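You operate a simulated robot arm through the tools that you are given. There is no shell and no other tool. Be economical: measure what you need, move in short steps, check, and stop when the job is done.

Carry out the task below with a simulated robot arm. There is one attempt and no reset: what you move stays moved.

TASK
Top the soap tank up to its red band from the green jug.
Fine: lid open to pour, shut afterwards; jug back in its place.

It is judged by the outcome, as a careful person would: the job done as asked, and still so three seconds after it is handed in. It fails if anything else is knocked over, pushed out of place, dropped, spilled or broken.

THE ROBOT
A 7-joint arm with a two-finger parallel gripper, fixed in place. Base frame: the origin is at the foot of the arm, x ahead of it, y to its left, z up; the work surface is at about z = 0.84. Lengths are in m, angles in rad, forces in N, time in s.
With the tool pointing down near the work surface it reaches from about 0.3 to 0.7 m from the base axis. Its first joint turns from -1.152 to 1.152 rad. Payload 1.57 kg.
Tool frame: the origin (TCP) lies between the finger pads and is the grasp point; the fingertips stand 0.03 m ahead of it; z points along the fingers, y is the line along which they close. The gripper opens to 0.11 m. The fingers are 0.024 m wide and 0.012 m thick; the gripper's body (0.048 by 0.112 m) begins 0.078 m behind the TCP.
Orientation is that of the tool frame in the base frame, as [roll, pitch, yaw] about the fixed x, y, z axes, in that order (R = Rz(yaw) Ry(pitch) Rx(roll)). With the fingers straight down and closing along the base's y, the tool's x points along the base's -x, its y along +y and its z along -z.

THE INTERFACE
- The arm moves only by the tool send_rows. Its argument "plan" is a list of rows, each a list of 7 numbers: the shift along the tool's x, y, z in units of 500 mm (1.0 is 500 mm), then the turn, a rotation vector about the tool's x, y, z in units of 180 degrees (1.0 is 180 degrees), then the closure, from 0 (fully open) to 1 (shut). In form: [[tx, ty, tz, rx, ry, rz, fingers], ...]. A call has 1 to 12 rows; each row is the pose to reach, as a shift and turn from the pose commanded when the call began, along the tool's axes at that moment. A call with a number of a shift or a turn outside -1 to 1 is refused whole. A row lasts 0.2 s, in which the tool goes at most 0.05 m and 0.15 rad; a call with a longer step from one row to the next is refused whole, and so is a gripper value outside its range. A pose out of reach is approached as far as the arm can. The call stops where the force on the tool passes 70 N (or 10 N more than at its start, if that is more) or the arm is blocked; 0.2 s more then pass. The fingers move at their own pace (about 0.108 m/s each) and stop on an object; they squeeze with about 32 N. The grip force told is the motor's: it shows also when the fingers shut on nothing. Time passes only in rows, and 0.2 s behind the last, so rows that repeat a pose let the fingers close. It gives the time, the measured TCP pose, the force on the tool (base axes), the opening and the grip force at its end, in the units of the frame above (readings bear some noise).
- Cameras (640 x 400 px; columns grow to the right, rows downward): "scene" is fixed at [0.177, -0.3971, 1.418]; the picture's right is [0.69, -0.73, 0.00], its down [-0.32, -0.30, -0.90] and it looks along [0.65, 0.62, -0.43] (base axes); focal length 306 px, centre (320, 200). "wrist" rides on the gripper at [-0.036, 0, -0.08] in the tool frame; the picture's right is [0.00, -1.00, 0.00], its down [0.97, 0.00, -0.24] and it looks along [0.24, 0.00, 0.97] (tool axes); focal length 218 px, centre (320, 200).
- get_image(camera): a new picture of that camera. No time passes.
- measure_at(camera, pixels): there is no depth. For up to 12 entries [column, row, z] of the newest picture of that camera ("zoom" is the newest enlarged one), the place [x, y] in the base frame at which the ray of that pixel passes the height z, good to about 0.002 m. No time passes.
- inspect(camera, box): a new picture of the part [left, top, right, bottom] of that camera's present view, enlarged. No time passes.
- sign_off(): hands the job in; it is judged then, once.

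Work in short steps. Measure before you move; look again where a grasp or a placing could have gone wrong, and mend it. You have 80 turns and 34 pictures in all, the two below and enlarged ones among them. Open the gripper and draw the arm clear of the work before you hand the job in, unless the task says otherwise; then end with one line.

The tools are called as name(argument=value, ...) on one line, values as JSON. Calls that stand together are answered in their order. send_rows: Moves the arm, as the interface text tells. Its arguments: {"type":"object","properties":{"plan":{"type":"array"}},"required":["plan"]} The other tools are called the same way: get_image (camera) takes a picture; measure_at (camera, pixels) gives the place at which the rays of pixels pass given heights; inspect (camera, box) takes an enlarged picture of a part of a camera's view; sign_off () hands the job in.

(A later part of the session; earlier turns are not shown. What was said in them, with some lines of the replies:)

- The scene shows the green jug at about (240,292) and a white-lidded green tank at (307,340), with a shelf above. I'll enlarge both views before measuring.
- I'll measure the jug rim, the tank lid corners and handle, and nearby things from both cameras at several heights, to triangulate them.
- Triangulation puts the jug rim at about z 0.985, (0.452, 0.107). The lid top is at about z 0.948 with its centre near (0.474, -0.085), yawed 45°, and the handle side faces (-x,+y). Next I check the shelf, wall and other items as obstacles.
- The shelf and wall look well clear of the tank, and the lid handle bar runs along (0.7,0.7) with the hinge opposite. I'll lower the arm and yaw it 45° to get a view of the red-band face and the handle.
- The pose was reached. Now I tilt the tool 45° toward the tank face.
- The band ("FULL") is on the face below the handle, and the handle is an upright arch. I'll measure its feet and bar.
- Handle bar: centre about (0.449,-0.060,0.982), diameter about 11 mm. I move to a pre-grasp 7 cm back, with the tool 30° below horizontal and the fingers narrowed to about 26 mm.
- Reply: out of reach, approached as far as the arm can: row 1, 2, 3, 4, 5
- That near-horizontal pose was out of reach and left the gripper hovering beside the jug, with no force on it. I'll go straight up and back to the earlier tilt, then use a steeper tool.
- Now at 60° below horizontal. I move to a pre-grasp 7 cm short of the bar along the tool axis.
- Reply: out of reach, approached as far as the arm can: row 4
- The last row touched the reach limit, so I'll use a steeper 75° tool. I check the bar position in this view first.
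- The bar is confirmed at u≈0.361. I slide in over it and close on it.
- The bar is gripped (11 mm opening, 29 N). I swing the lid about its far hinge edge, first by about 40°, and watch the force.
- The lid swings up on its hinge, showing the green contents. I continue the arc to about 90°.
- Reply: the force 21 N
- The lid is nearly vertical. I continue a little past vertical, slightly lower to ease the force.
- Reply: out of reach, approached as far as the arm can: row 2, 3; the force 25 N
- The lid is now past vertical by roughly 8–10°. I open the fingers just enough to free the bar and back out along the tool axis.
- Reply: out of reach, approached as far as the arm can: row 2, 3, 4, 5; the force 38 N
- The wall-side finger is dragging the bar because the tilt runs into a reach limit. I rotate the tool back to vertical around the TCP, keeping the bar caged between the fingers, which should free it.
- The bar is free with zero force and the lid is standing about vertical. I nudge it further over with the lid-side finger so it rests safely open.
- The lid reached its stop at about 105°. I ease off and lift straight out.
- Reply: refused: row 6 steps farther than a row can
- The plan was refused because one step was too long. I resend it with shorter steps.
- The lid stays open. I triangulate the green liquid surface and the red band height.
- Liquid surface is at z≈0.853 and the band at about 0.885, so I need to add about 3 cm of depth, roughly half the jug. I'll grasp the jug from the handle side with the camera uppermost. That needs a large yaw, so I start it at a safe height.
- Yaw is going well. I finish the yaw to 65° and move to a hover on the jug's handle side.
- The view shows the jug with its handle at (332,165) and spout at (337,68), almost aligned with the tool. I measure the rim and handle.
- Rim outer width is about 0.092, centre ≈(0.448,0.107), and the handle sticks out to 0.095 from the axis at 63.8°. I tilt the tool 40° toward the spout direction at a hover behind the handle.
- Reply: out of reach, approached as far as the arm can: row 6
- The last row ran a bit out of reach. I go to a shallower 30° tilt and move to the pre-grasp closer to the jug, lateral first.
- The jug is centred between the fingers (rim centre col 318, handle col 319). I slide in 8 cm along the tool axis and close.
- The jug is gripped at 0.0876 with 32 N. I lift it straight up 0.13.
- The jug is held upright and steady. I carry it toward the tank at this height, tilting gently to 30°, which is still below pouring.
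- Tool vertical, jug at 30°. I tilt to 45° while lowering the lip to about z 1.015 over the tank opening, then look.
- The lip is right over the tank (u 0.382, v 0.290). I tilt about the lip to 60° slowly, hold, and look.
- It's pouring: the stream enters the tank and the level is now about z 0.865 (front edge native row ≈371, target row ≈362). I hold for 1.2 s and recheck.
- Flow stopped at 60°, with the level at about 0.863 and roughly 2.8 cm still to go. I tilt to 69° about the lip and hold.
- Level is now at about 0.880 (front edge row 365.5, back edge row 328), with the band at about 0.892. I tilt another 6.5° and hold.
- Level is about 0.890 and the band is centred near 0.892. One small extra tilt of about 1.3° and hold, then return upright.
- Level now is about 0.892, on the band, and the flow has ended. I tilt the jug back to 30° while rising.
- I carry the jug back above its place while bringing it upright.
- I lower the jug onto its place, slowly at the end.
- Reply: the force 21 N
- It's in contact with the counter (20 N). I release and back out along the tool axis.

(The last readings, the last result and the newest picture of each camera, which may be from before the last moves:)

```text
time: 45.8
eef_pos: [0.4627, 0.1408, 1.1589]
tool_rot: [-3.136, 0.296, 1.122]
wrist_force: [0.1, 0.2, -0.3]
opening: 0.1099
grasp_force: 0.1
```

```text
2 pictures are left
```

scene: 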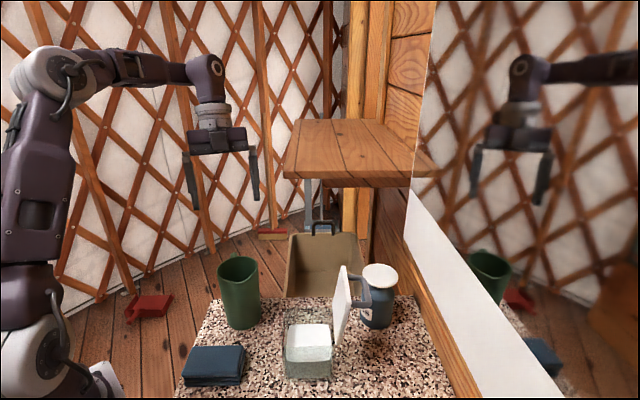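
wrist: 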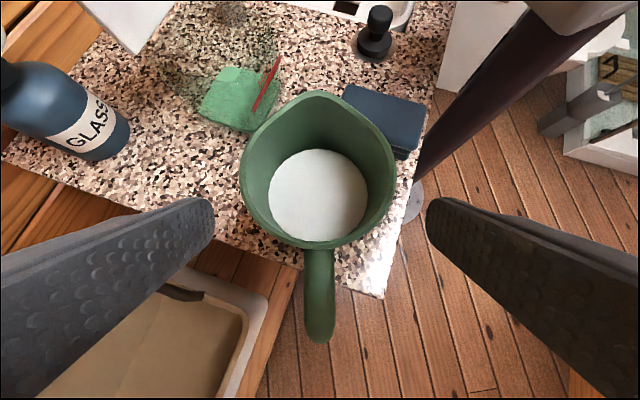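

The jug is back upright in its spot and the lid is still open. Next I go to the open lid's handle: untilt and move over first.

send_rows(plan=[[-0.04, 0.035, 0.006, 0, 0.018, 0, 0], [-0.085, 0.073, 0.014, 0, 0.038, 0, 0.2], [-0.13, 0.112, 0.024, 0, 0.057, 0, 0.4], [-0.175, 0.151, 0.034, 0, 0.076, 0, 0.55], [-0.218, 0.189, 0.0436, 0, 0.0942, 0, 0.55]])

```text
time: 47.0
eef_pos: [0.5012, 0.0016, 1.1685]
tool_rot: [-3.137, 0.002, 1.12]
wrist_force: [-0.8, -0.5, -0.7]
opening: 0.0497
grasp_force: 0.1
```

send_rows(plan=[[-0.04, 0.035, 0.005, 0, 0, 0.018, 0.55], [-0.085, 0.075, 0.015, 0, 0, 0.036, 0.55], [-0.13, 0.115, 0.03, 0, 0, 0.054, 0.55], [-0.175, 0.155, 0.05, 0, 0, 0.072, 0.55], [-0.22, 0.195, 0.065, 0, 0, 0.09, 0.55], [-0.255, 0.2286, 0.077, 0, 0, 0.1066, 0.55]])

get_image(camera="wrist")

```text
time: 48.4
eef_pos: [0.5453, -0.1636, 1.1301]
tool_rot: [-3.139, 0.006, 0.783]
wrist_force: [-0.4, 0.5, 0.3]
opening: 0.0494
grasp_force: 0.0
```

```text
1 pictures are left
```

wrist: 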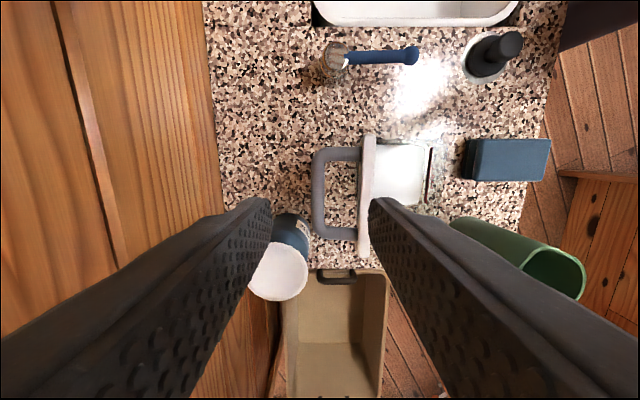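

The bar shows at cols 312–325, rows 155–230. I measure it at its expected height.

measure_at(camera="wrist", pixels=[[318, 193, 1.018], [318, 165, 1.018], [318, 222, 1.018], [366, 140, 1.04], [366, 250, 1.04]])

```text
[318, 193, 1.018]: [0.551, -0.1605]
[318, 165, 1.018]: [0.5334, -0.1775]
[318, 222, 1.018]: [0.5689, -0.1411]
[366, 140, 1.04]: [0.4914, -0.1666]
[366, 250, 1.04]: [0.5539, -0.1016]
```

The bar is at u 0.503, v 0.276. I descend with the fingers narrowed to 34 mm and grip it.

send_rows(plan=[[0.012, 0.0036, 0.02, 0, 0, 0, 0.69], [0.012, 0.0036, 0.07, 0, 0, 0, 0.69], [0.012, 0.0036, 0.12, 0, 0, 0, 0.69], [0.012, 0.0036, 0.165, 0, 0, 0, 0.69], [0.012, 0.0036, 0.2, 0, 0, 0, 0.69], [0.012, 0.0036, 0.2, 0, 0, 0, 1], [0.012, 0.0036, 0.2, 0, 0, 0, 1]])

```text
time: 50.0
eef_pos: [0.5523, -0.1601, 1.0287]
tool_rot: [-3.136, 0.005, 0.786]
wrist_force: [-1.3, 1.4, -2.8]
opening: 0.0112
grasp_force: 29.2
```

The bar is gripped. I swing the lid back along the fitted arc (hinge u 0.4485, z 0.936), first half.

send_rows(plan=[[0, -0.029, -0.0168, 0, 0, 0, 1], [0, -0.062, -0.028, 0, 0, 0, 1], [0, -0.0964, -0.0336, 0, 0, 0, 1], [0, -0.132, -0.033, -0.011, 0, 0, 1], [0, -0.167, -0.0262, -0.022, 0, 0, 1], [0, -0.2, -0.0136, -0.033, 0, 0, 1]])

```text
time: 51.4
eef_pos: [0.482, -0.0894, 1.0364]
tool_rot: [3.041, 0.003, 0.785]
wrist_force: [-3.5, -1.1, 1.9]
opening: 0.0112
grasp_force: 28.7
```

Smooth and low force. Second half, down to closed.

send_rows(plan=[[0, -0.0324, 0.0148, -0.011, 0, 0, 1], [0, -0.0562, 0.0302, -0.022, 0, 0, 1], [0, -0.0776, 0.049, -0.033, 0, 0, 1], [0, -0.0918, 0.065, -0.044, 0, 0, 1], [0, -0.1008, 0.0764, -0.05, 0, 0, 1], [0, -0.1012, 0.0784, -0.05, 0, 0, 1]])

```text
time: 52.8
eef_pos: [0.448, -0.0568, 0.9941]
tool_rot: [2.885, 0.003, 0.784]
wrist_force: [-5.2, -4.5, -0.7]
opening: 0.0112
grasp_force: 29.3
```

Height is within about 1.5 mm of the closed value. I press down a touch to seat it and read the force.

send_rows(plan=[[0, -0.001, 0.003, 0, 0, 0, 1], [0, -0.002, 0.007, 0, 0, 0, 1], [0, -0.002, 0.007, 0, 0, 0, 1]])

```text
time: 53.6
eef_pos: [0.4492, -0.0548, 0.9892]
tool_rot: [2.884, 0.003, 0.786]
wrist_force: [-14.6, 11.2, 20.1]
opening: 0.0112
grasp_force: 29.2
```

The lid is seated (20 N reaction). I release slightly and withdraw along the tool axis, then up and clear.

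send_rows(plan=[[0, 0.001, -0.004, 0, 0, 0, 1], [0, 0.001, -0.004, 0, 0, 0, 0.77], [0, 0.001, -0.004, 0, 0, 0, 0.77], [0, 0.001, -0.03, 0, 0, 0, 0.77], [0, 0.001, -0.07, 0, 0, 0, 0.77], [0, 0.001, -0.13, 0, 0, 0, 0.77], [0, 0.001, -0.21, 0.02, 0, 0, 0.6], [0, 0.001, -0.29, 0.05, 0, 0, 0.3], [0, 0.001, -0.37, 0.08, 0, 0, 0], [0, 0.001, -0.45, 0.08, 0, 0, 0]])

get_image(camera="scene")

```text
time: 55.8
eef_pos: [0.4104, -0.0158, 1.2095]
tool_rot: [3.137, 0.003, 0.781]
wrist_force: [0.2, -0.4, 0.9]
opening: 0.11
grasp_force: 0.0
```

```text
0 pictures are left
```

scene: 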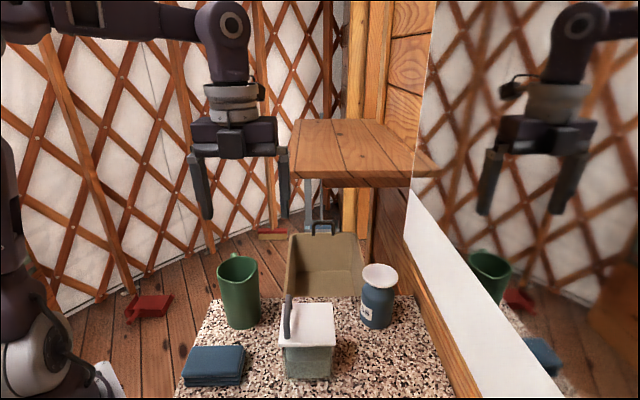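

The lid is shut (corners at the same pixels as at the start), the jug is back in its spot at (239,292), and nothing else has moved. The arm is clear with the gripper open, so I hand in.

sign_off()

```text
The job is handed in.
```

I topped the soap tank up to its red band from the green jug, to within about 2 mm by camera measurement. The lid is shut, the jug is back in its place, and I saw no spills and nothing else moved.
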